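You operate a simulated robot arm through the tools that you are given. There is no shell and no other tool.

The job below is to be done with a simulated two-armed robot. You get a single attempt, and the scene is never put back.

Task
On the top of the kitting bench, fold the blue rag in half, so that its two long edges meet.

The check looks at the end state, three seconds after you hand in, the way a careful person would. Anything else that was tipped, shoved, dropped, spilled or broken makes it a failure. Flat cloth is picked up by pressing the open fingertips on it (5 to 10 N) and closing them slowly along it; thin cloth reads only 2 to 8 mm in the jaws.

Robot
Two 7-joint arms with two-finger parallel grippers on one trunk, on a base that moves. Base frame: it is fixed to the floor where the robot stands at the start and does not move with it; the origin is under the middle of the robot, x ahead of it, y to its left, z up; the surface under the hand at the start is at about z = 0.86. Lengths are in m, angles in degrees, forces in N, time in s.
The left shoulder is at the start at [0.062, 0.198, 1.079], the right one opposite. With the tool pointing down near the work surface each hand reaches from about 0.32 to 0.72 m from the robot's upright axis, wherever it stands, measured 20 degrees to its own side. Places, roughly: top of the kitting bench [0.6, 0, 0.9]. Payload 1.57 kg a hand.
Tool frame (each hand has its own): the origin (TCP) lies between the finger pads and is the grasp point; the fingertips stand 0.03 m ahead of it; z points along the fingers, y is the line along which they close. The gripper opens to 0.11 m. The fingers are 0.024 m wide and 0.012 m thick; the gripper's body (0.048 by 0.112 m) begins 0.078 m behind the TCP.
Orientation is told as [roll, pitch, yaw] about the base's x, y, z axes, in that order, counted from this pose: with the fingers straight down and closing along the base's y, the tool's x points along the base's -x, its y along +y and its z along -z.

Tools
- The arms move only by the tool drive_tool. It takes "left_series", "right_series" or both (then of equal length, played together; a hand with none holds still); each is text: rows parted by semicolons, each of 6 numbers parted by spaces: the shift along the tool's x, y, z in m, then the turn, a rotation vector about the tool's x, y, z in degrees. In form: dx dy dz ax ay az; .... A call has 1 to 20 rows; each row shifts and turns the commanded pose from where the row before left it, along the tool's axes as they then stand. "left_gripper" and "right_gripper" are, for a hand that has rows, the opening in per cent of the stroke, from 0 (shut) to 100 (fully open), set as the call begins (left out, the last holds). Rows are played at 5 a second. More than 0.05 m and 8.6 degrees between two rows, or a gripper value outside its range, and nothing of the call is played. Where a pose cannot be reached the arm comes as near as it can. A force on the tool above 40 N (or 10 N above the force at the start of the call, whichever is more), or a blocked arm, ends the call early, and 0.2 s more pass. The fingers move at their own pace (about 0.072 m/s each) and stop on an object; they squeeze with about 24 N. The grip force told is the motor's: it shows also when the fingers shut on nothing. Time passes only in rows, and 0.2 s behind the last, so rows that do not move let the fingers close. It gives the time, the measured TCP pose, the force on the tool (base axes), the opening and the grip force at its end, in the units of the frame above (readings bear some noise), with the torque about the TCP (base axes, N m) and any sound that the robot's microphone picked up.
- Cameras (640 x 400 px; columns grow to the right, rows downward): "scene" is now at [0.0945, -0.009, 1.6423]; the picture's right is [-0.13, -0.99, 0.00], its down [-0.90, 0.12, -0.42] and it looks along [0.42, -0.06, -0.91] (base axes); focal length 254 px, centre (320, 200). "left" rides on the left gripper at [0.07, -0.016, -0.141] in its tool frame; the picture's right is [0.23, 0.97, 0.00], its down [-0.85, 0.20, -0.48] and it looks along [-0.47, 0.11, 0.88] (tool axes); focal length 222 px, centre (320, 200). "right" rides on the right gripper at [0.07, 0.016, -0.141] in its tool frame; the picture's right is [-0.23, 0.97, 0.00], its down [-0.85, -0.20, -0.48] and it looks along [-0.47, -0.11, 0.88] (tool axes); focal length 222 px, centre (320, 200). There is no depth. A picture from a camera that has moved, and an enlarged one, comes with that camera's place and axes in the base frame and with its lens.
- capture(camera): a new picture of that camera. It takes no simulated time.
- lift_body(by): slides the trunk up (or, below 0, down) by that many m; the arms and the scene camera ride with it, the base frame stays. It gives what a move gives, with no picture.
- base_move(legs): drives the robot by 1 to 6 legs, each [ahead, left, turn to the left] in m, m and degrees, along the robot's own axes; the way and the turn of a leg run together, so that a leg with both is an arc; at most 1.5 m and 180 degrees a leg. The arms and the cameras ride along, it lands a little off, and it stops where it bumps. It gives what a move gives.
- pan_tilt(pan, tilt): turns the head with the scene camera to pan (to the left, within 86 degrees either way) and tilt (down, from -29 to 69), counted from straight ahead of the robot. It gives what a move gives.
- enlarge(camera, box): a new picture of the part [left, top, right, bottom] of that camera's present view, enlarged. It takes no simulated time.
- job_done(): hands the job in; it is judged then, once.

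Nothing tells you exact positions but the pictures and the camera data. Unless the task says otherwise, let go and move clear before handing in.

The tools are called after "Request:" by a JSON object that holds its "op" and its "data". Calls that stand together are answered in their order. drive_tool: Moves the arms, as the interface text tells. Its arguments: {"type":"object","properties":{"left_series":{"type":"string"},"left_gripper":{"type":"number"},"right_series":{"type":"string"},"right_gripper":{"type":"number"}},"required":[]} The other tools are called the same way: lift_body (by) moves the trunk up or down; base_move (legs) drives the base; pan_tilt (pan, tilt) turns the head that bears the scene camera; capture (camera) takes a picture; enlarge (camera, box) takes an enlarged picture of a part of a camera's view; job_done () hands the job in.

At the start:

```text
clock: 0.0
left_position: [0.5335, 0.2551, 1.0002]
left_tool_rot: [0.0, 0.1, 0.0]
left_wrist_force: [0.2, 0.2, 0.8]
left_moment: [0.0, -0.01, -0.01]
left_gripper_width: 0.1097
left_gripper_force: 0.1
right_position: [0.3587, -0.1298, 1.1065]
right_tool_rot: [-0.1, 0.0, 0.0]
right_wrist_force: [-0.5, 0.0, -0.4]
right_moment: [-0.02, 0.01, -0.02]
right_gripper_width: 0.1099
right_gripper_force: 0.1
trunk travel left (down, up): [-0.675, 0.315]
robot x, y, heading: [0.0018, 0.0015, 0.2]
head pan, tilt (commanded): [-7.8, 65.1]
```

scene: 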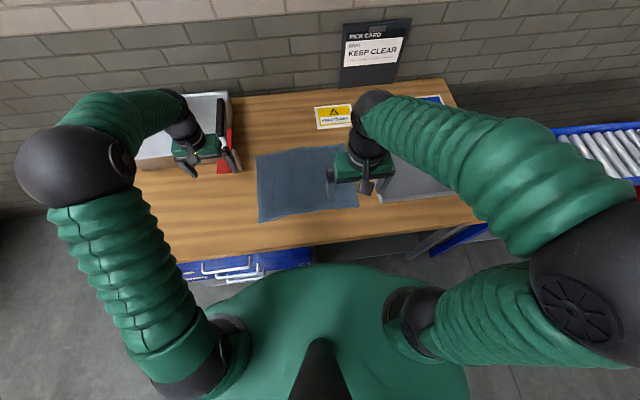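
right: 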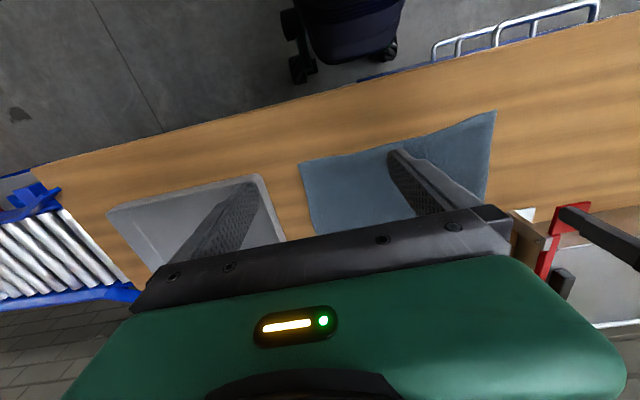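
left: 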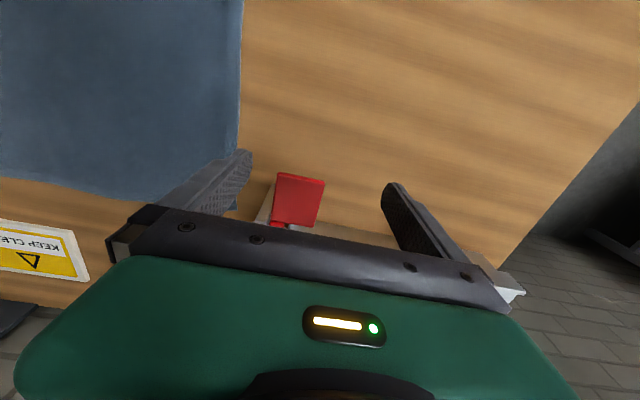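

I see the blue rag flat on the bench, about 0.33 m long in y and 0.26 m in x, partly hidden by the right hand. There is a grey tray to its right, and a box with a red part to its far left. I'll look closer before moving anything.

Request:
{"op": "enlarge", "data": {"camera": "scene", "box": [220, 80, 480, 243]}}

Request:
{"op": "enlarge", "data": {"camera": "right", "box": [80, 60, 640, 340]}}

Request:
{"op": "enlarge", "data": {"camera": "scene", "box": [120, 60, 280, 190]}}

```text
2.45 times, centred on (350, 162) of scene
camera zoom: at [0.0945, -0.009, 1.6423], right [-0.13, -0.99, 0.0], down [-0.9, 0.12, -0.42], along [0.42, -0.06, -0.91], focal length 623 px, centre (246, 294)
```

zoom: 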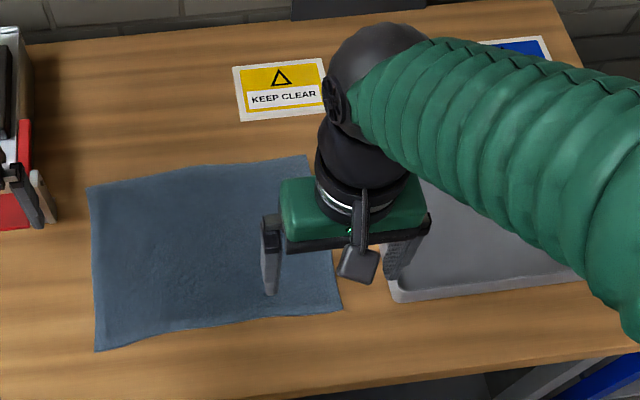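

```text
1.14 times, centred on (360, 200) of right
camera zoom: at [0.2888, -0.1121, 1.2483], right [0.23, 0.97, 0.0], down [0.86, -0.2, 0.48], along [0.47, -0.11, -0.88], focal length 254 px, centre (274, 200)
```

zoom: 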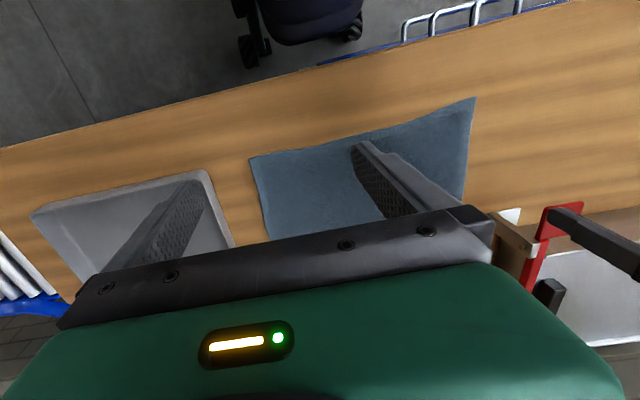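

```text
3.08 times, centred on (200, 125) of scene
camera zoom: at [0.0945, -0.009, 1.6423], right [-0.13, -0.99, 0.0], down [-0.9, 0.12, -0.42], along [0.42, -0.06, -0.91], focal length 781 px, centre (689, 431)
```

zoom: 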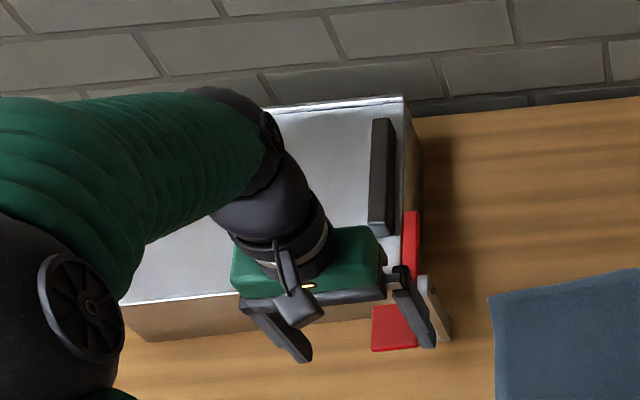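

The rag's corners come out near (0.40, 0.147), (0.418, -0.188), (0.675, -0.185) and (0.662, 0.150). I'll raise both hands and draw them back so I can see the rag and its neighbours clearly.

Request:
{"op": "drive_tool", "data": {"left_series": "0 0 -0.03 0 0 0; 0 0 -0.03 0 0 0; 0 0 -0.03 0 0 0; 0.03 0 -0.02 0 0 0; 0.03 0 0 0 0 0; 0.03 0 0 0 0 0; 0.03 0 0 0 0 0; 0 0 0 0 0 0", "right_series": "0 0 -0.02 0 0 0; 0 -0.02 -0.02 0 0 0; 0 -0.02 -0.02 0 0 0; 0 -0.03 0 0 0 0; 0 -0.03 0 0 0 0; 0 -0.03 0 0 0 0; 0 -0.02 0 0 0 0; 0 0 0 0 0 0"}}

```text
clock: 1.8
left_position: [0.416, 0.253, 1.1094]
left_tool_rot: [0.0, 0.0, 0.0]
left_wrist_force: [0.2, -0.5, -0.6]
left_moment: [0.0, 0.0, 0.01]
left_gripper_width: 0.11
left_gripper_force: 0.0
right_position: [0.3601, -0.2797, 1.1674]
right_tool_rot: [0.0, 0.2, -0.1]
right_wrist_force: [0.5, 0.0, -0.3]
right_moment: [-0.01, 0.0, 0.0]
right_gripper_width: 0.11
right_gripper_force: 0.1
trunk travel left (down, up): [-0.675, 0.315]
robot x, y, heading: [0.0005, -0.0003, 0.2]
head pan, tilt (commanded): [-7.8, 65.1]
```

The hands are up and drawn back. Now I'll take pictures from all three cameras.

Request:
{"op": "capture", "data": {"camera": "scene"}}

Request:
{"op": "capture", "data": {"camera": "left"}}

Request:
{"op": "capture", "data": {"camera": "right"}}

Request:
{"op": "enlarge", "data": {"camera": "scene", "box": [230, 100, 400, 240]}}

```text
taken
camera scene: at [0.0938, -0.0098, 1.6424], right [-0.14, -0.99, 0.0], down [-0.9, 0.12, -0.42], along [0.42, -0.06, -0.91], focal length 254 px, centre (320, 200)
```

scene: 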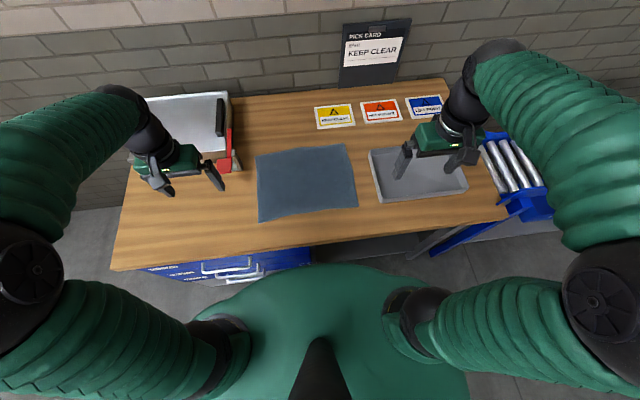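

```text
taken
camera left: at [0.3467, 0.2376, 1.2515], right [-0.23, 0.97, 0.0], down [0.86, 0.2, 0.48], along [0.47, 0.11, -0.88], focal length 222 px, centre (320, 200)
```

left: 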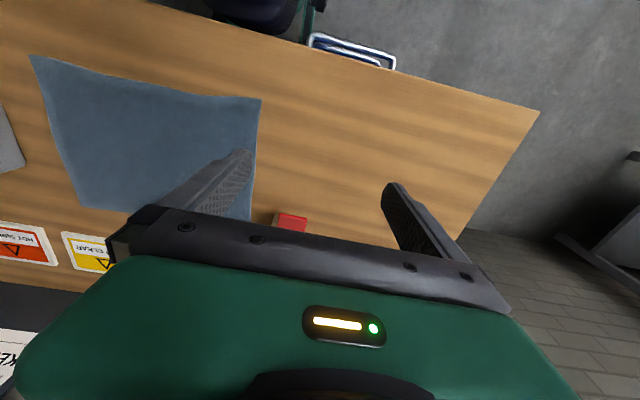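

```text
taken
camera right: at [0.2895, -0.2624, 1.3092], right [0.23, 0.97, 0.0], down [0.86, -0.2, 0.48], along [0.46, -0.11, -0.88], focal length 222 px, centre (320, 200)
```

right: 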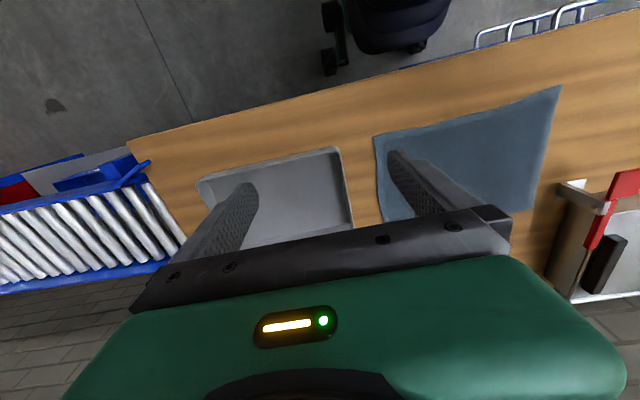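

```text
2.86 times, centred on (315, 170) of scene
camera zoom: at [0.0938, -0.0098, 1.6424], right [-0.14, -0.99, 0.0], down [-0.9, 0.12, -0.42], along [0.42, -0.06, -0.91], focal length 726 px, centre (334, 286)
```

zoom: 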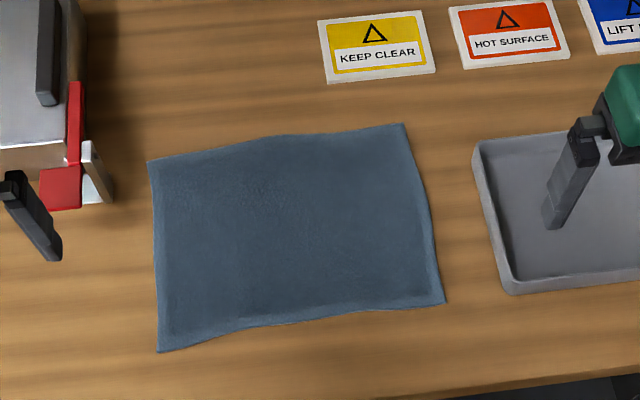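

The view is clear now. The far edge runs from (0.664, 0.155) to (0.676, -0.183) and the near edge from (0.399, 0.151) to (0.414, -0.184). I plan to pinch the far edge with both hands closing along x and lay it on the near edge, so first I'll turn each wrist 90°, with the cameras facing inward.

Request:
{"op": "drive_tool", "data": {"left_series": "0 0 0 0 0 -8.2; 0 0 0 0 0 -8.2; 0 0 0 0 0 -8.2; 0 0 0 0 0 -8.2; 0 0 0 0 0 -8.2; 0 0 0 0 0 -8.2; 0 0 0 0 0 -8.2; 0 0 0 0 0 -8.2; 0 0 0 0 0 -8.2; 0 0 0 0 0 -8.2; 0 0 0 0 0 -8; 0 0 0 0 0 0; 0 0 0 0 0 0", "right_series": "0 0 0 0 0 8.2; 0 0 0 0 0 8.2; 0 0 0 0 0 8.2; 0 0 0 0 0 8.2; 0 0 0 0 0 8.2; 0 0 0 0 0 8.2; 0 0 0 0 0 8.2; 0 0 0 0 0 8.2; 0 0 0 0 0 8.2; 0 0 0 0 0 8.2; 0 0 0 0 0 8; 0 0 0 0 0 0; 0 0 0 0 0 0", "left_gripper": 30, "right_gripper": 30}}

```text
clock: 4.6
left_position: [0.4136, 0.2546, 1.1091]
left_tool_rot: [0.0, 0.0, 90.1]
left_wrist_force: [-0.1, 0.0, -0.3]
left_moment: [0.02, 0.01, 0.0]
left_gripper_width: 0.0333
left_gripper_force: 0.1
right_position: [0.3576, -0.279, 1.1657]
right_tool_rot: [0.1, 0.0, -90.1]
right_wrist_force: [0.2, 0.5, 0.1]
right_moment: [0.02, 0.01, 0.02]
right_gripper_width: 0.033
right_gripper_force: 0.1
trunk travel left (down, up): [-0.675, 0.315]
robot x, y, heading: [-0.0004, -0.0038, 0.0]
head pan, tilt (commanded): [-7.8, 65.1]
```

Both wrists reached the 90° turn. I'll now carry the hands over the far corners at a safe height, moving inward first and then ahead.

Request:
{"op": "drive_tool", "data": {"left_series": "0.0324 0 0 0 0 -0.5; 0.0324 0 0 0 0 -0.5; 0.0324 0 0 0 0 -0.5; 0.0324 0 0 0 0 -0.5; 0 -0.0344 0 0 0 0; 0 -0.0344 0 0 0 0; 0 -0.0344 0 0 0 0; 0 -0.0344 0 0 0 0; 0 -0.0344 0 0 0 0; 0 -0.0344 0 0 0 0; 0 -0.0344 0 0 0 0; 0 0 0 0 0 0; 0 0 0 0 0 0", "right_series": "0.031 0 0 0 0 -0.5; 0.031 0 0 0 0 -0.5; 0.031 0 0 0 0 -0.5; 0.031 0 0 0 0 -0.5; 0 0.0433 0 0 0 0; 0 0.0433 0.01 0 0 0; 0 0.0433 0.01 0 0 0; 0 0.0433 0.01 0 0 0; 0 0.0433 0.01 0 0 0; 0 0.0433 0.01 0 0 0; 0 0.0433 0.01 0 0 0; 0 0 0 0 0 0; 0 0 0 0 0 0"}}

```text
clock: 7.4
left_position: [0.6554, 0.133, 1.1128]
left_tool_rot: [-0.1, 0.0, 92.0]
left_wrist_force: [-0.8, -0.6, 0.5]
left_moment: [-0.02, -0.02, 0.04]
left_gripper_width: 0.033
left_gripper_force: 0.1
right_position: [0.6581, -0.1446, 1.109]
right_tool_rot: [0.1, 0.0, -87.9]
right_wrist_force: [0.0, -0.3, -0.7]
right_moment: [-0.01, -0.04, -0.01]
right_gripper_width: 0.0328
right_gripper_force: 0.1
trunk travel left (down, up): [-0.675, 0.315]
robot x, y, heading: [-0.0016, -0.0006, -0.2]
head pan, tilt (commanded): [-7.8, 65.1]
```

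Request:
{"op": "capture", "data": {"camera": "scene"}}

Request:
{"op": "capture", "data": {"camera": "left"}}

Request:
{"op": "capture", "data": {"camera": "right"}}

```text
taken
camera scene: at [0.0918, -0.0099, 1.6425], right [-0.13, -0.99, 0.0], down [-0.9, 0.12, -0.42], along [0.42, -0.06, -0.91], focal length 254 px, centre (320, 200)
```

scene: 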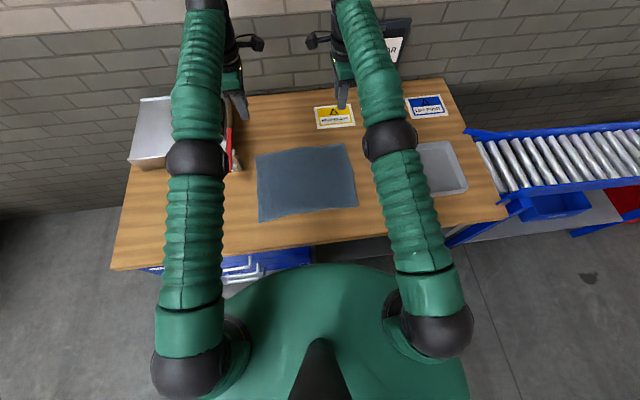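

```text
taken
camera left: at [0.6748, 0.0639, 1.2542], right [-0.97, -0.26, 0.0], down [-0.23, 0.85, 0.48], along [-0.12, 0.46, -0.88], focal length 222 px, centre (320, 200)
```

left: 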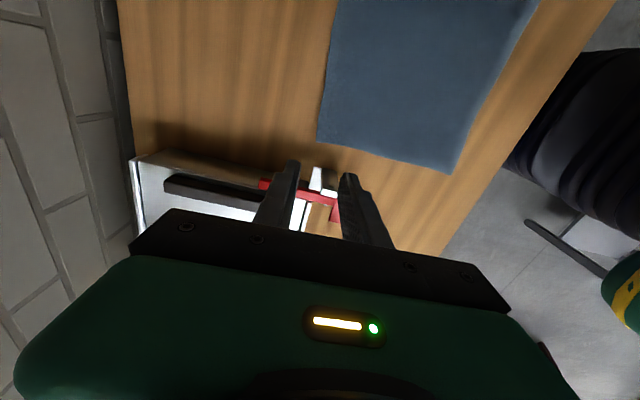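

```text
taken
camera right: at [0.6719, -0.074, 1.2511], right [0.98, -0.19, 0.0], down [-0.17, -0.86, 0.48], along [-0.09, -0.47, -0.88], focal length 222 px, centre (320, 200)
```

right: 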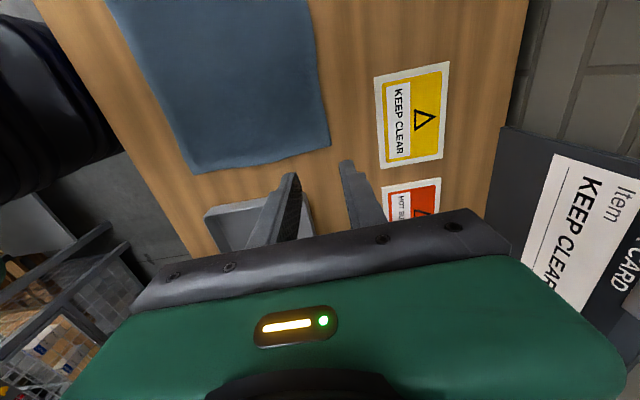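

The wrist cameras put the far-left corner near (0.654, 0.160) and the far-right one near (0.670, -0.180). I'll lower both hands to just above the cloth, with the tips about 4 cm up, to refine these.

Request:
{"op": "drive_tool", "data": {"left_series": "0 0 0.03 0 0 0; 0 0.004 0.03 0 0 0; 0 0.004 0.03 0 0 0; 0 0 0.03 0 0 0; 0 0 0.03 0 0 0; 0 0 0.03 0 0 0; 0 0 0 0 0 0; 0 0 0 0 0 0", "right_series": "0 0 0.03 0 0 0; 0 0 0.03 0 0 0; 0 0 0.03 0 0 0; 0 0 0.03 0 0 0; 0 0 0.03 0 0 0; 0 0 0.03 0 0 0; 0 0 0 0 0 0; 0 0 0 0 0 0"}}

```text
clock: 9.2
left_position: [0.6469, 0.1337, 0.9301]
left_tool_rot: [0.0, 0.0, 91.9]
left_wrist_force: [-0.3, -0.3, -0.1]
left_moment: [-0.02, 0.03, 0.0]
left_gripper_width: 0.033
left_gripper_force: 0.1
right_position: [0.6573, -0.1467, 0.9246]
right_tool_rot: [0.0, 0.0, -88.0]
right_wrist_force: [0.2, 0.2, 0.4]
right_moment: [0.0, 0.01, 0.02]
right_gripper_width: 0.033
right_gripper_force: 0.1
trunk travel left (down, up): [-0.675, 0.315]
robot x, y, heading: [-0.0014, 0.0003, -0.2]
head pan, tilt (commanded): [-7.8, 65.1]
```

Request:
{"op": "capture", "data": {"camera": "left"}}

Request:
{"op": "capture", "data": {"camera": "right"}}

Request:
{"op": "enlarge", "data": {"camera": "scene", "box": [220, 100, 400, 230]}}

```text
taken
camera left: at [0.6671, 0.0643, 1.0715], right [-0.97, -0.26, 0.0], down [-0.23, 0.85, 0.48], along [-0.12, 0.46, -0.88], focal length 222 px, centre (320, 200)
```

left: 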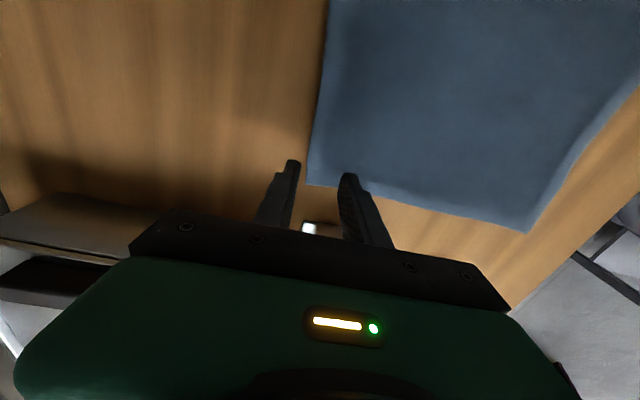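

```text
taken
camera right: at [0.672, -0.0747, 1.0669], right [0.98, -0.19, 0.0], down [-0.17, -0.86, 0.48], along [-0.09, -0.47, -0.88], focal length 222 px, centre (320, 200)
```

right: 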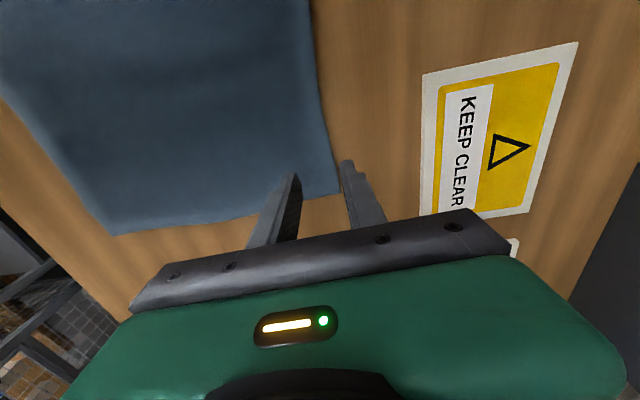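

```text
3.08 times, centred on (310, 165) of scene
camera zoom: at [0.0965, -0.0097, 1.6422], right [-0.13, -0.99, 0.0], down [-0.9, 0.12, -0.42], along [0.41, -0.06, -0.91], focal length 781 px, centre (351, 308)
```

zoom: 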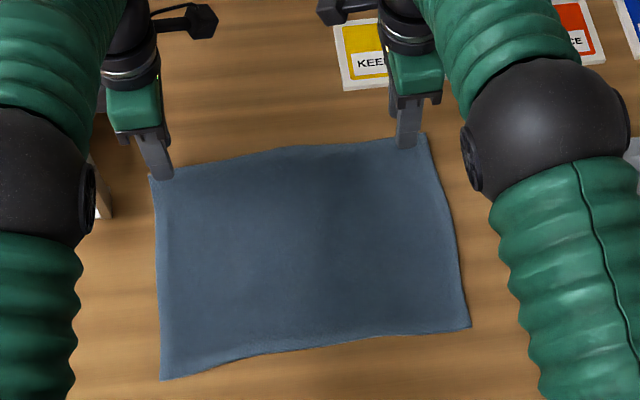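

The wrist cameras now agree on the far corners: (0.655, 0.161) left and (0.6725, -0.179) right. I'll narrow the fingers to about 24 mm, put the outer finger just off the edge, and go down toward the surface.

Request:
{"op": "drive_tool", "data": {"left_series": "0 0 0.01 0 0 0; 0 0 0.01 0 0 0; 0 0 0.008 0 0 0; 0 0 0 0 0 0", "right_series": "0 0.002 0.008 0 0 -0.5; 0 0.002 0.008 0 0 -0.5; 0 0 0.006 0 0 0; 0 0 0 0 0 0", "left_gripper": 22, "right_gripper": 22}}

```text
clock: 10.2
left_position: [0.6492, 0.133, 0.9021]
left_tool_rot: [-0.1, 0.0, 92.0]
left_wrist_force: [-0.9, -0.1, 0.7]
left_moment: [0.02, 0.0, 0.01]
left_gripper_width: 0.0242
left_gripper_force: 0.1
right_position: [0.6632, -0.145, 0.9035]
right_tool_rot: [0.1, 0.0, -87.1]
right_wrist_force: [1.2, -0.8, 0.9]
right_moment: [-0.01, -0.02, -0.02]
right_gripper_width: 0.0243
right_gripper_force: 0.1
trunk travel left (down, up): [-0.675, 0.315]
robot x, y, heading: [0.0031, 0.0014, -0.2]
head pan, tilt (commanded): [-7.8, 65.1]
```

The tips should be about 1 cm above the cloth. I'll keep lowering in small steps and watch the force.

Request:
{"op": "drive_tool", "data": {"left_series": "0 0 0.003 0 0 0; 0 0 0.003 0 0 0; 0 0 0.002 0 0 0; 0 0 0 0 0 0", "right_series": "0 0 0.003 0 0 0; 0 0 0.003 0 0 0; 0 0 0.002 0 0 0; 0 0 0 0 0 0"}}

Request:
{"op": "enlarge", "data": {"camera": "left", "box": [220, 100, 420, 225]}}

Request:
{"op": "enlarge", "data": {"camera": "right", "box": [220, 100, 420, 225]}}

```text
clock: 11.2
left_position: [0.6499, 0.1339, 0.8952]
left_tool_rot: [0.0, 0.1, 92.0]
left_wrist_force: [-0.5, -0.3, 1.3]
left_moment: [0.01, 0.01, 0.01]
left_gripper_width: 0.0241
left_gripper_force: 0.1
right_position: [0.664, -0.146, 0.8961]
right_tool_rot: [0.0, 0.0, -87.1]
right_wrist_force: [-0.5, -0.5, -0.4]
right_moment: [0.04, 0.0, -0.03]
right_gripper_width: 0.0245
right_gripper_force: 0.1
trunk travel left (down, up): [-0.675, 0.315]
robot x, y, heading: [0.0028, 0.0017, 0.1]
head pan, tilt (commanded): [-7.8, 65.1]
```

```text
3.20 times, centred on (320, 162) of left
camera zoom: at [0.6682, 0.0646, 1.0356], right [-0.97, -0.26, 0.0], down [-0.23, 0.85, 0.48], along [-0.12, 0.46, -0.88], focal length 711 px, centre (320, 320)
```

zoom: 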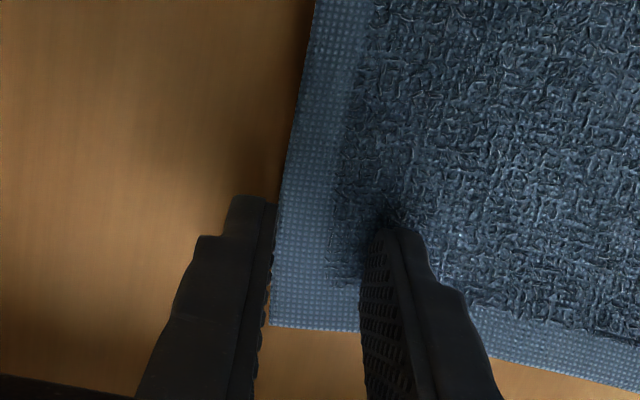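

```text
3.20 times, centred on (320, 162) of right
camera zoom: at [0.6761, -0.0738, 1.0386], right [0.98, -0.18, 0.0], down [-0.15, -0.86, 0.48], along [-0.08, -0.47, -0.88], focal length 711 px, centre (320, 320)
```

zoom: 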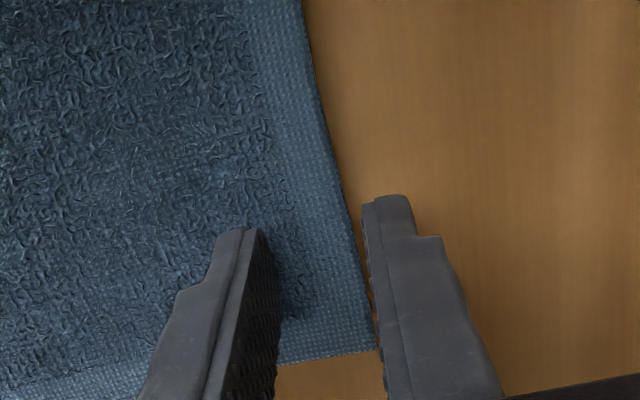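

The close-ups show both inner fingers over the terry cloth and both outer fingers right at the far edge, with the tips a few mm up. I'll lower in 1–2 mm steps until I feel contact.

Request:
{"op": "drive_tool", "data": {"left_series": "0 0 0.001 0 0 0; 0 0 0.001 0 0 0; 0 0 0.001 0 0 0; 0 0 0 0 0 0", "right_series": "0 0 0.001 0 0 0; 0 0 0.001 0 0 0; 0 0 0.001 0 0 0; 0 0 0 0 0 0"}}

```text
clock: 12.2
left_position: [0.6474, 0.1339, 0.8933]
left_tool_rot: [-0.2, 0.0, 92.1]
left_wrist_force: [1.7, 2.2, 13.0]
left_moment: [0.0, 0.07, -0.07]
left_gripper_width: 0.024
left_gripper_force: 0.0
right_position: [0.6637, -0.145, 0.895]
right_tool_rot: [0.1, 0.1, -86.9]
right_wrist_force: [1.1, 0.0, 1.0]
right_moment: [-0.01, 0.03, 0.0]
right_gripper_width: 0.0236
right_gripper_force: 0.0
trunk travel left (down, up): [-0.675, 0.315]
robot x, y, heading: [-0.0048, 0.0013, 0.2]
head pan, tilt (commanded): [-7.8, 65.1]
```

The left hand is pressing with 13 N and the right has barely touched. I'll ease the left up slightly and bring the right down a little.

Request:
{"op": "drive_tool", "data": {"left_series": "0 0 -0.0005 0 0 0; 0 0 0 0 0 0; 0 0 0 0 0 0", "right_series": "0 0 0.0007 0 0 0; 0 0 0.0005 0 0 0; 0 0 0 0 0 0"}}

```text
clock: 13.0
left_position: [0.6473, 0.133, 0.893]
left_tool_rot: [-0.1, 0.0, 92.0]
left_wrist_force: [3.5, 1.7, 14.6]
left_moment: [0.05, 0.01, -0.01]
left_gripper_width: 0.0228
left_gripper_force: 0.0
right_position: [0.662, -0.1439, 0.8937]
right_tool_rot: [0.1, 0.1, -87.0]
right_wrist_force: [0.6, -0.5, 3.2]
right_moment: [0.01, 0.0, 0.04]
right_gripper_width: 0.0239
right_gripper_force: 0.0
trunk travel left (down, up): [-0.675, 0.315]
robot x, y, heading: [0.0003, 0.0015, 0.0]
head pan, tilt (commanded): [-7.8, 65.1]
```

Request:
{"op": "drive_tool", "data": {"left_series": "0 0 -0.001 0 0 0; 0 0 0 0 0 0; 0 0 0 0 0 0", "right_series": "0 0 0.0005 0 0 0; 0 0 0 0 0 0; 0 0 0 0 0 0"}}

```text
clock: 13.8
left_position: [0.6472, 0.134, 0.8931]
left_tool_rot: [0.0, 0.0, 91.9]
left_wrist_force: [1.1, 1.1, 7.0]
left_moment: [-0.01, -0.01, -0.01]
left_gripper_width: 0.0233
left_gripper_force: 0.1
right_position: [0.6622, -0.1455, 0.8927]
right_tool_rot: [0.2, 0.0, -86.9]
right_wrist_force: [0.7, -0.2, 8.3]
right_moment: [-0.06, 0.13, 0.04]
right_gripper_width: 0.0235
right_gripper_force: 0.1
trunk travel left (down, up): [-0.675, 0.315]
robot x, y, heading: [-0.0002, 0.001, -0.0]
head pan, tilt (commanded): [-7.8, 65.1]
```

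Both hands now press with 7 to 8 N, which is in the right range. I'll close the fingers slowly, a few mm at a time.

Request:
{"op": "drive_tool", "data": {"left_series": "0 0 0 0 0 0; 0 0 0 0 0 0", "right_series": "0 0 0 0 0 0; 0 0 0 0 0 0", "left_gripper": 18, "right_gripper": 18}}

Request:
{"op": "enlarge", "data": {"camera": "left", "box": [220, 100, 420, 225]}}

Request:
{"op": "enlarge", "data": {"camera": "right", "box": [220, 100, 420, 225]}}

```text
clock: 14.4
left_position: [0.6475, 0.1327, 0.8939]
left_tool_rot: [0.0, 0.0, 92.0]
left_wrist_force: [-0.2, 0.4, 4.8]
left_moment: [0.0, 0.07, 0.0]
left_gripper_width: 0.0197
left_gripper_force: 0.1
right_position: [0.6616, -0.145, 0.8923]
right_tool_rot: [0.0, 0.0, -86.9]
right_wrist_force: [-1.1, -1.9, 7.8]
right_moment: [0.0, 0.15, 0.03]
right_gripper_width: 0.0207
right_gripper_force: 0.1
trunk travel left (down, up): [-0.675, 0.315]
robot x, y, heading: [-0.0001, 0.002, -0.1]
head pan, tilt (commanded): [-7.8, 65.1]
```

```text
3.20 times, centred on (320, 162) of left
camera zoom: at [0.6667, 0.064, 1.0348], right [-0.97, -0.26, 0.0], down [-0.23, 0.85, 0.48], along [-0.12, 0.46, -0.88], focal length 711 px, centre (320, 320)
```

zoom: 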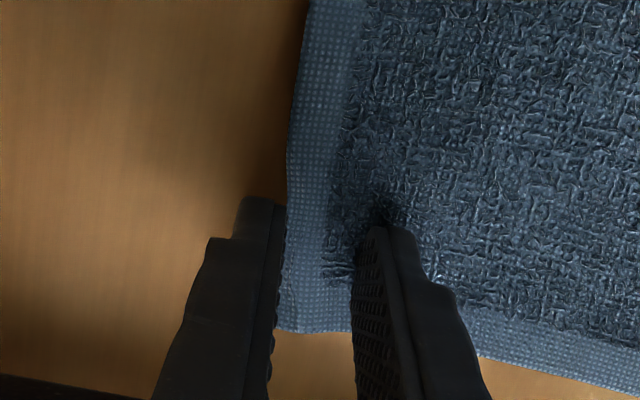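

```text
3.20 times, centred on (320, 162) of right
camera zoom: at [0.6746, -0.0733, 1.035], right [0.98, -0.18, 0.0], down [-0.16, -0.86, 0.48], along [-0.08, -0.47, -0.88], focal length 711 px, centre (320, 320)
```

zoom: 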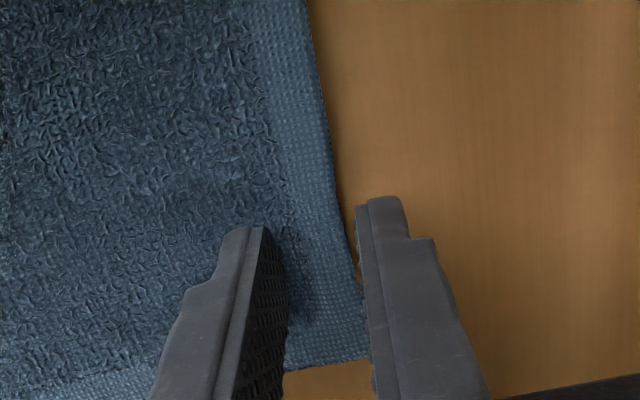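

The left outer finger is starting to gather the hem, and the right one is just reaching the edge. I'll keep closing in small steps.

Request:
{"op": "drive_tool", "data": {"left_series": "0 0 0.0003 0 0 0; 0 0 0 0 0 0; 0 0 0 0 0 0", "right_series": "0 0 0 0 0 0; 0 0 0 0 0 0; 0 0 0 0 0 0", "left_gripper": 13, "right_gripper": 13}}

Request:
{"op": "enlarge", "data": {"camera": "left", "box": [220, 100, 420, 225]}}

Request:
{"op": "enlarge", "data": {"camera": "right", "box": [220, 100, 420, 225]}}

```text
clock: 15.2
left_position: [0.6483, 0.1339, 0.8927]
left_tool_rot: [0.0, 0.1, 92.0]
left_wrist_force: [-0.1, -0.7, 5.6]
left_moment: [-0.04, 0.06, 0.02]
left_gripper_width: 0.0142
left_gripper_force: 0.2
right_position: [0.6632, -0.1443, 0.8911]
right_tool_rot: [0.1, 0.0, -87.0]
right_wrist_force: [1.9, 0.2, 8.5]
right_moment: [-0.03, 0.08, -0.05]
right_gripper_width: 0.013
right_gripper_force: 0.1
trunk travel left (down, up): [-0.675, 0.315]
robot x, y, heading: [0.0, -0.0008, -0.1]
head pan, tilt (commanded): [-7.8, 65.1]
```

```text
3.20 times, centred on (320, 162) of left
camera zoom: at [0.6672, 0.0641, 1.0345], right [-0.97, -0.26, 0.0], down [-0.23, 0.85, 0.48], along [-0.12, 0.46, -0.88], focal length 711 px, centre (320, 320)
```

zoom: 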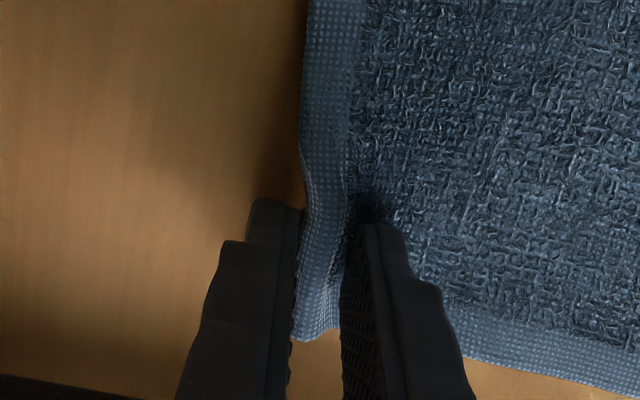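

```text
3.20 times, centred on (320, 162) of right
camera zoom: at [0.6751, -0.0732, 1.035], right [0.98, -0.18, 0.0], down [-0.16, -0.86, 0.48], along [-0.08, -0.47, -0.88], focal length 711 px, centre (320, 320)
```

zoom: 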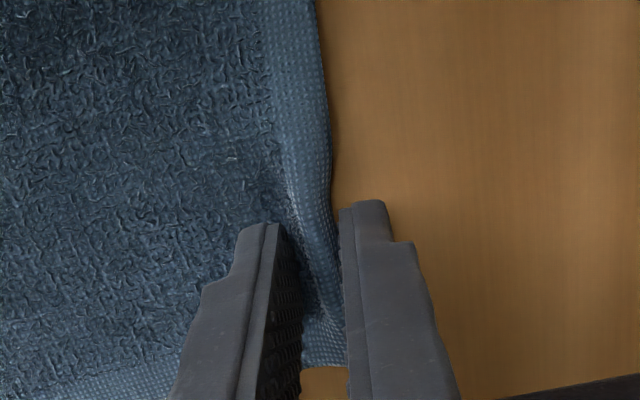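

The hem is buckling up between the pads on both hands, as wanted. I'll keep closing, then clamp.

Request:
{"op": "drive_tool", "data": {"left_series": "0 0 0 0 0 0; 0 0 0 0 0 0; 0 0 0 0 0 0", "right_series": "0 0 0 0 0 0; 0 0 0 0 0 0; 0 0 0 0 0 0", "left_gripper": 8, "right_gripper": 8}}

Request:
{"op": "enlarge", "data": {"camera": "left", "box": [220, 100, 420, 225]}}

Request:
{"op": "enlarge", "data": {"camera": "right", "box": [220, 100, 420, 225]}}

```text
clock: 16.0
left_position: [0.6479, 0.133, 0.8937]
left_tool_rot: [-0.1, -0.1, 92.0]
left_wrist_force: [0.4, 0.3, 4.6]
left_moment: [-0.01, 0.04, -0.02]
left_gripper_width: 0.0092
left_gripper_force: 0.5
right_position: [0.6628, -0.1451, 0.893]
right_tool_rot: [0.1, 0.0, -87.0]
right_wrist_force: [0.4, 0.5, 8.5]
right_moment: [-0.01, 0.04, 0.04]
right_gripper_width: 0.0092
right_gripper_force: 0.1
trunk travel left (down, up): [-0.675, 0.315]
robot x, y, heading: [0.0, 0.0009, -0.0]
head pan, tilt (commanded): [-7.8, 65.1]
```

```text
3.20 times, centred on (320, 162) of left
camera zoom: at [0.6669, 0.0642, 1.0345], right [-0.97, -0.26, 0.0], down [-0.23, 0.85, 0.48], along [-0.12, 0.46, -0.88], focal length 711 px, centre (320, 320)
```

zoom: 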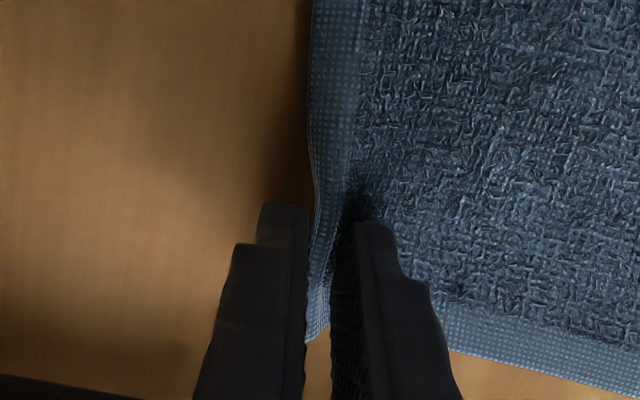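

```text
3.20 times, centred on (320, 162) of right
camera zoom: at [0.6748, -0.0732, 1.035], right [0.98, -0.18, 0.0], down [-0.16, -0.86, 0.48], along [-0.08, -0.47, -0.88], focal length 711 px, centre (320, 320)
```

zoom: 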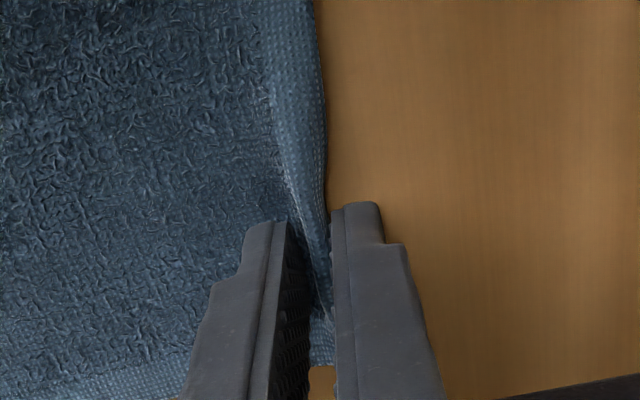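

Both hems are standing up between the pads. I'll close fully now and let the grip settle.

Request:
{"op": "drive_tool", "data": {"left_series": "0 0 0 0 0 0; 0 0 0 0 0 0; 0 0 0 0 0 0", "right_series": "0 0 0 0 0 0; 0 0 0 0 0 0; 0 0 0 0 0 0", "left_gripper": 4, "right_gripper": 4}}

Request:
{"op": "drive_tool", "data": {"left_series": "0 0 0 0 0 0; 0 0 0 0 0 0; 0 0 0 0 0 0", "right_series": "0 0 0 0 0 0; 0 0 0 0 0 0; 0 0 0 0 0 0", "left_gripper": 0, "right_gripper": 0}}

Request:
{"op": "enlarge", "data": {"camera": "left", "box": [220, 100, 420, 225]}}

Request:
{"op": "enlarge", "data": {"camera": "right", "box": [220, 100, 420, 225]}}

```text
clock: 16.8
left_position: [0.6474, 0.1333, 0.8932]
left_tool_rot: [-0.1, 0.0, 92.0]
left_wrist_force: [-1.8, -0.9, 3.4]
left_moment: [-0.02, 0.06, 0.03]
left_gripper_width: 0.006
left_gripper_force: 4.0
right_position: [0.6623, -0.1445, 0.893]
right_tool_rot: [0.1, 0.0, -87.0]
right_wrist_force: [0.8, 0.5, 5.9]
right_moment: [0.02, 0.09, 0.01]
right_gripper_width: 0.0068
right_gripper_force: 1.5
trunk travel left (down, up): [-0.675, 0.315]
robot x, y, heading: [-0.002, -0.0009, 0.4]
head pan, tilt (commanded): [-7.8, 65.1]
```

```text
clock: 17.6
left_position: [0.6467, 0.1327, 0.8926]
left_tool_rot: [-0.1, 0.1, 91.9]
left_wrist_force: [-1.0, -0.4, 3.6]
left_moment: [-0.04, 0.08, -0.05]
left_gripper_width: 0.0041
left_gripper_force: 23.8
right_position: [0.6612, -0.1447, 0.8923]
right_tool_rot: [0.2, -0.1, -87.0]
right_wrist_force: [-2.3, 0.6, 7.6]
right_moment: [-0.01, 0.08, 0.01]
right_gripper_width: 0.0043
right_gripper_force: 24.1
trunk travel left (down, up): [-0.675, 0.315]
robot x, y, heading: [0.0009, 0.0017, -0.1]
head pan, tilt (commanded): [-7.8, 65.1]
```

```text
3.20 times, centred on (320, 162) of left
camera zoom: at [0.6666, 0.0641, 1.0346], right [-0.97, -0.26, 0.0], down [-0.23, 0.85, 0.48], along [-0.12, 0.46, -0.88], focal length 711 px, centre (320, 320)
```

zoom: 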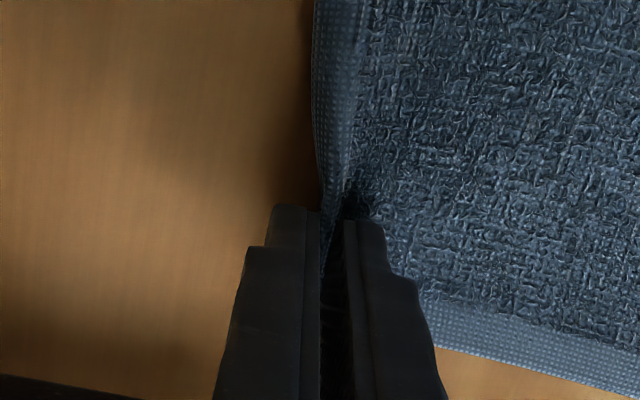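

```text
3.20 times, centred on (320, 162) of right
camera zoom: at [0.6744, -0.0732, 1.035], right [0.98, -0.18, 0.0], down [-0.16, -0.86, 0.48], along [-0.08, -0.47, -0.88], focal length 711 px, centre (320, 320)
```

zoom: 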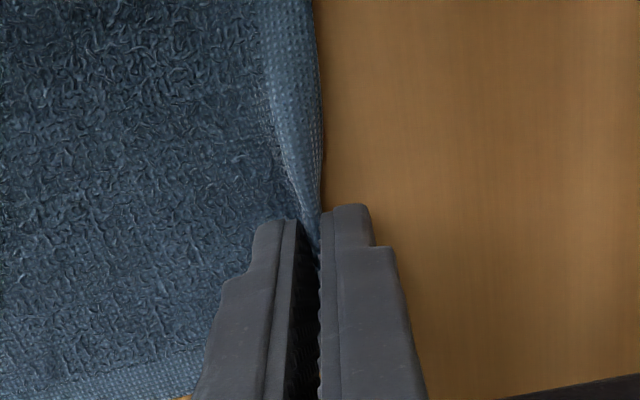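

Both grips read about 4 mm at 24 N, so cloth is caught in both hands. I'll lift gently by 3 cm and check that it holds.

Request:
{"op": "drive_tool", "data": {"left_series": "0 0 -0.005 0 0 0; 0 0 -0.005 0 0 0; 0 0.001 -0.01 0 0 0; 0 0.002 -0.01 0 0 0; 0 0 0 0 0 0", "right_series": "0 0 -0.005 0 0 0; 0 0 -0.005 0 0 0; 0 -0.001 -0.01 0 0 0; 0 -0.002 -0.01 0 0 0; 0 0 0 0 0 0"}}

Request:
{"op": "capture", "data": {"camera": "left"}}

Request:
{"op": "capture", "data": {"camera": "right"}}

Request:
{"op": "enlarge", "data": {"camera": "scene", "box": [220, 100, 400, 230]}}

```text
clock: 18.8
left_position: [0.6454, 0.1331, 0.9212]
left_tool_rot: [0.1, 0.1, 92.1]
left_wrist_force: [-0.7, -0.6, -0.5]
left_moment: [-0.01, 0.03, -0.02]
left_gripper_width: 0.004
left_gripper_force: 23.8
right_position: [0.6604, -0.1462, 0.9227]
right_tool_rot: [-0.1, 0.0, -87.1]
right_wrist_force: [-0.8, 0.4, 0.0]
right_moment: [0.01, -0.04, -0.02]
right_gripper_width: 0.0042
right_gripper_force: 24.0
trunk travel left (down, up): [-0.675, 0.315]
robot x, y, heading: [0.0011, 0.0018, -0.0]
head pan, tilt (commanded): [-7.8, 65.1]
```

```text
taken
camera left: at [0.6652, 0.0637, 1.0625], right [-0.97, -0.26, 0.0], down [-0.23, 0.85, 0.48], along [-0.13, 0.46, -0.88], focal length 222 px, centre (320, 200)
```

left: 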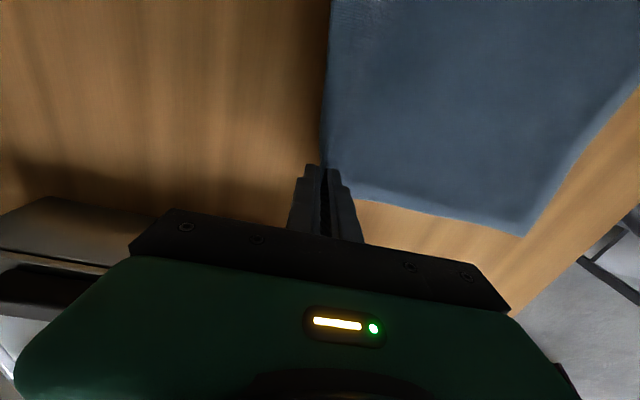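

```text
taken
camera right: at [0.6729, -0.0743, 1.0642], right [0.98, -0.18, 0.0], down [-0.15, -0.86, 0.48], along [-0.09, -0.47, -0.88], focal length 222 px, centre (320, 200)
```

right: 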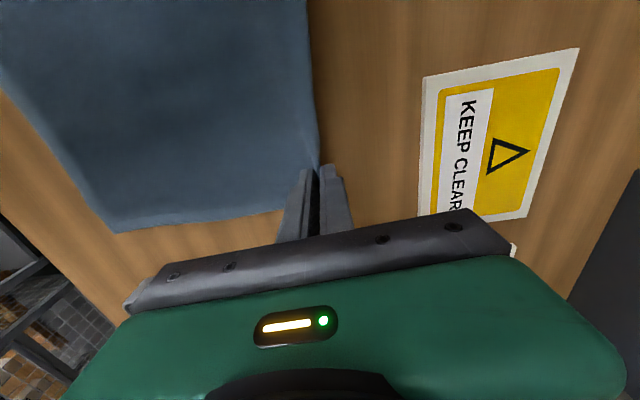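

```text
3.08 times, centred on (310, 165) of scene
camera zoom: at [0.0972, -0.0098, 1.6422], right [-0.13, -0.99, 0.0], down [-0.9, 0.12, -0.42], along [0.41, -0.06, -0.91], focal length 781 px, centre (351, 308)
```

zoom: 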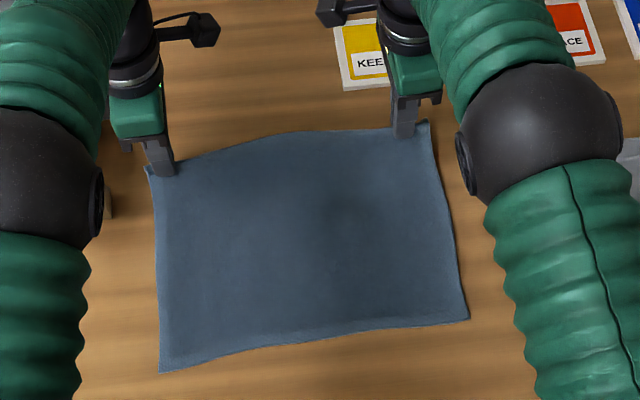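

Both corners lifted cleanly. The near edge now runs from (0.404, 0.153) to (0.4215, -0.184), parallel to the line between the hands. I'll carry the held edge up and back in an arc just inside the taut radius, first to the middle.

Request:
{"op": "drive_tool", "data": {"left_series": "0 0.003 -0.008 0 0 0; 0 0.004 -0.008 0 0 0; 0 0.005 -0.008 0 0 0; 0 0.007 -0.007 0 0 0; 0 0.008 -0.007 0 0 0; 0 0.008 -0.007 0 0 0; 0 0.01 -0.006 0 0 0; 0 0.01 -0.005 0 0 0; 0 0.011 -0.004 0 0 0; 0 0.011 -0.003 0 0 0; 0 0.011 -0.002 0 0 0; 0 0.011 -0.001 0 0 0; 0 0 0 0 0 0", "right_series": "0 -0.003 -0.008 0 0 0; 0 -0.004 -0.008 0 0 0; 0.0002 -0.005 -0.008 0 0 0; 0.0002 -0.007 -0.007 0 0 0; 0.0002 -0.008 -0.007 0 0 0; 0.0002 -0.008 -0.007 0 0 0; 0.0002 -0.01 -0.006 0 0 0; 0.0002 -0.01 -0.005 0 0 0; 0.0002 -0.011 -0.004 0 0 0; 0.0002 -0.011 -0.003 0 0 0; 0.0002 -0.011 -0.002 0 0 0; 0.0002 -0.011 -0.001 0 0 0; 0 0 0 0 0 0"}}

Request:
{"op": "enlarge", "data": {"camera": "scene", "box": [200, 90, 420, 240]}}

Request:
{"op": "capture", "data": {"camera": "left"}}

Request:
{"op": "capture", "data": {"camera": "right"}}

```text
clock: 21.6
left_position: [0.5473, 0.1293, 0.9879]
left_tool_rot: [0.0, 0.0, 92.0]
left_wrist_force: [-0.5, -0.1, -0.3]
left_moment: [0.02, -0.05, -0.03]
left_gripper_width: 0.0036
left_gripper_force: 24.7
right_position: [0.5613, -0.1486, 0.9872]
right_tool_rot: [0.0, 0.0, -87.0]
right_wrist_force: [-0.1, 0.0, -0.5]
right_moment: [0.0, 0.02, -0.02]
right_gripper_width: 0.004
right_gripper_force: 23.9
trunk travel left (down, up): [-0.675, 0.315]
robot x, y, heading: [-0.0021, -0.0006, -0.1]
head pan, tilt (commanded): [-7.8, 65.1]
```

```text
2.67 times, centred on (310, 165) of scene
camera zoom: at [0.0963, -0.0098, 1.6422], right [-0.13, -0.99, 0.0], down [-0.9, 0.12, -0.42], along [0.41, -0.06, -0.91], focal length 677 px, centre (347, 293)
```

zoom: 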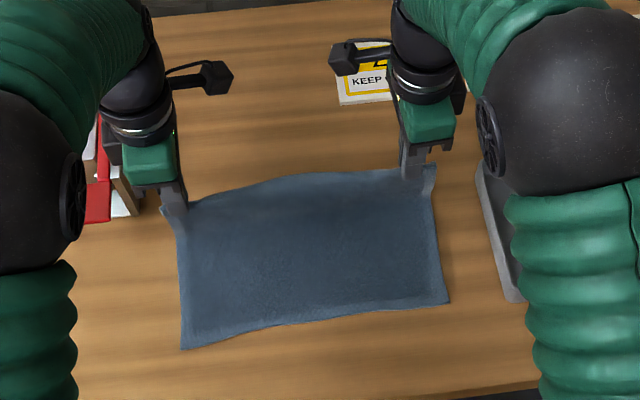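

```text
taken
camera left: at [0.5669, 0.0605, 1.1291], right [-0.97, -0.26, 0.0], down [-0.23, 0.85, 0.48], along [-0.13, 0.46, -0.88], focal length 222 px, centre (320, 200)
```

left: 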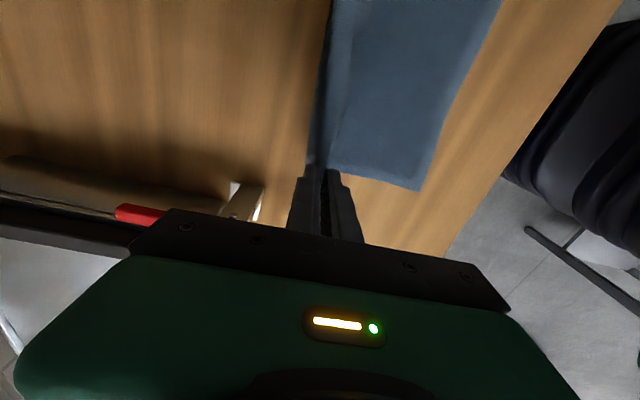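

```text
taken
camera right: at [0.5736, -0.077, 1.13], right [0.98, -0.18, 0.0], down [-0.15, -0.86, 0.48], along [-0.08, -0.47, -0.88], focal length 222 px, centre (320, 200)
```

right: 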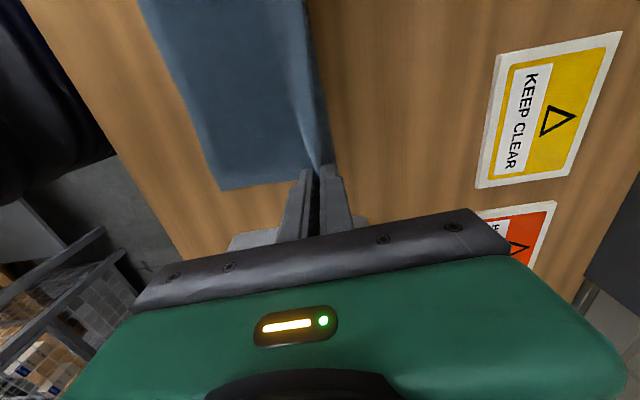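

The near edge hasn't moved and the rag hangs cleanly from both hands. I'll look closely at both pinches before going on.

Request:
{"op": "enlarge", "data": {"camera": "left", "box": [270, 90, 430, 190]}}

Request:
{"op": "enlarge", "data": {"camera": "right", "box": [220, 90, 380, 190]}}

Request:
{"op": "enlarge", "data": {"camera": "scene", "box": [320, 130, 380, 170]}}

Request:
{"op": "enlarge", "data": {"camera": "scene", "box": [240, 140, 300, 180]}}

```text
4.00 times, centred on (350, 140) of left
camera zoom: at [0.5669, 0.0605, 1.1291], right [-0.97, -0.26, 0.0], down [-0.23, 0.85, 0.48], along [-0.13, 0.46, -0.88], focal length 888 px, centre (200, 440)
```

zoom: 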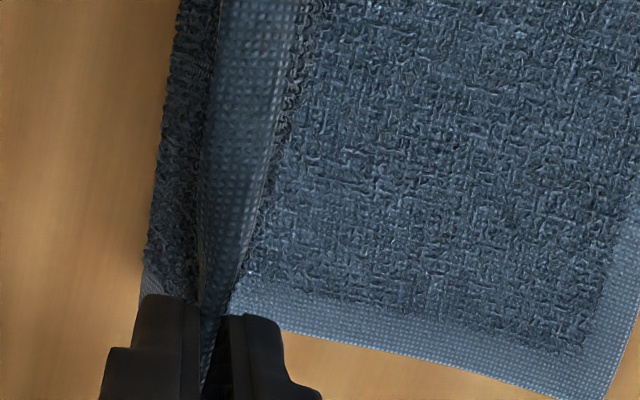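

```text
4.00 times, centred on (300, 140) of right
camera zoom: at [0.5736, -0.077, 1.13], right [0.98, -0.18, 0.0], down [-0.15, -0.86, 0.48], along [-0.08, -0.47, -0.88], focal length 888 px, centre (400, 440)
```

zoom: 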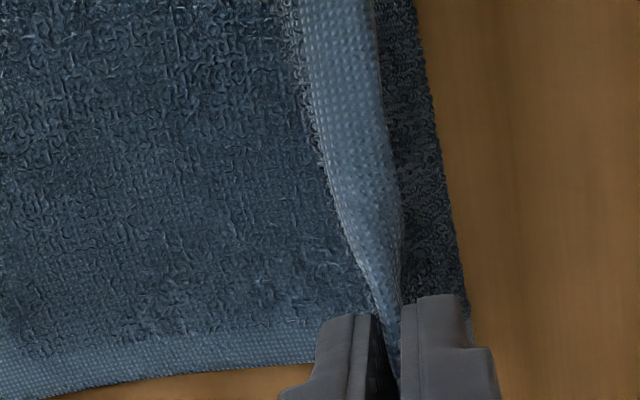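

```text
10.00 times, centred on (350, 150) of scene
camera zoom: at [0.0963, -0.0098, 1.6422], right [-0.13, -0.99, 0.0], down [-0.9, 0.12, -0.42], along [0.41, -0.06, -0.91], focal length 2540 px, centre (20, 700)
```

zoom: 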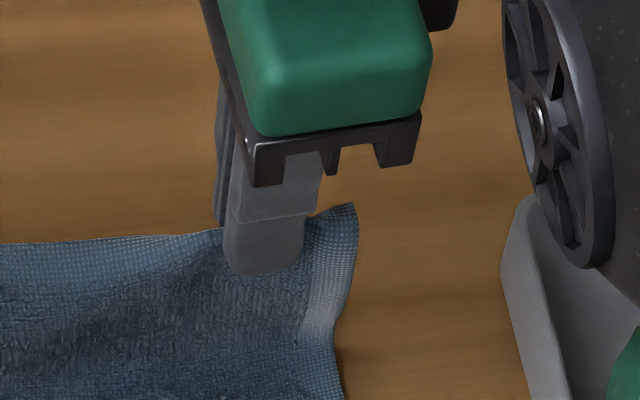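

```text
10.00 times, centred on (270, 160) of scene
camera zoom: at [0.0963, -0.0098, 1.6422], right [-0.13, -0.99, 0.0], down [-0.9, 0.12, -0.42], along [0.41, -0.06, -0.91], focal length 2540 px, centre (820, 600)
```

zoom: 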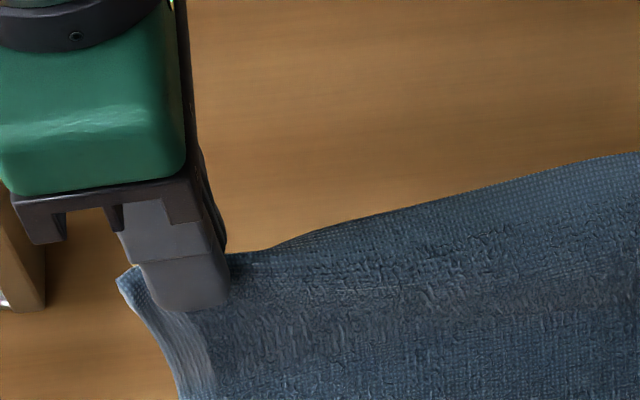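

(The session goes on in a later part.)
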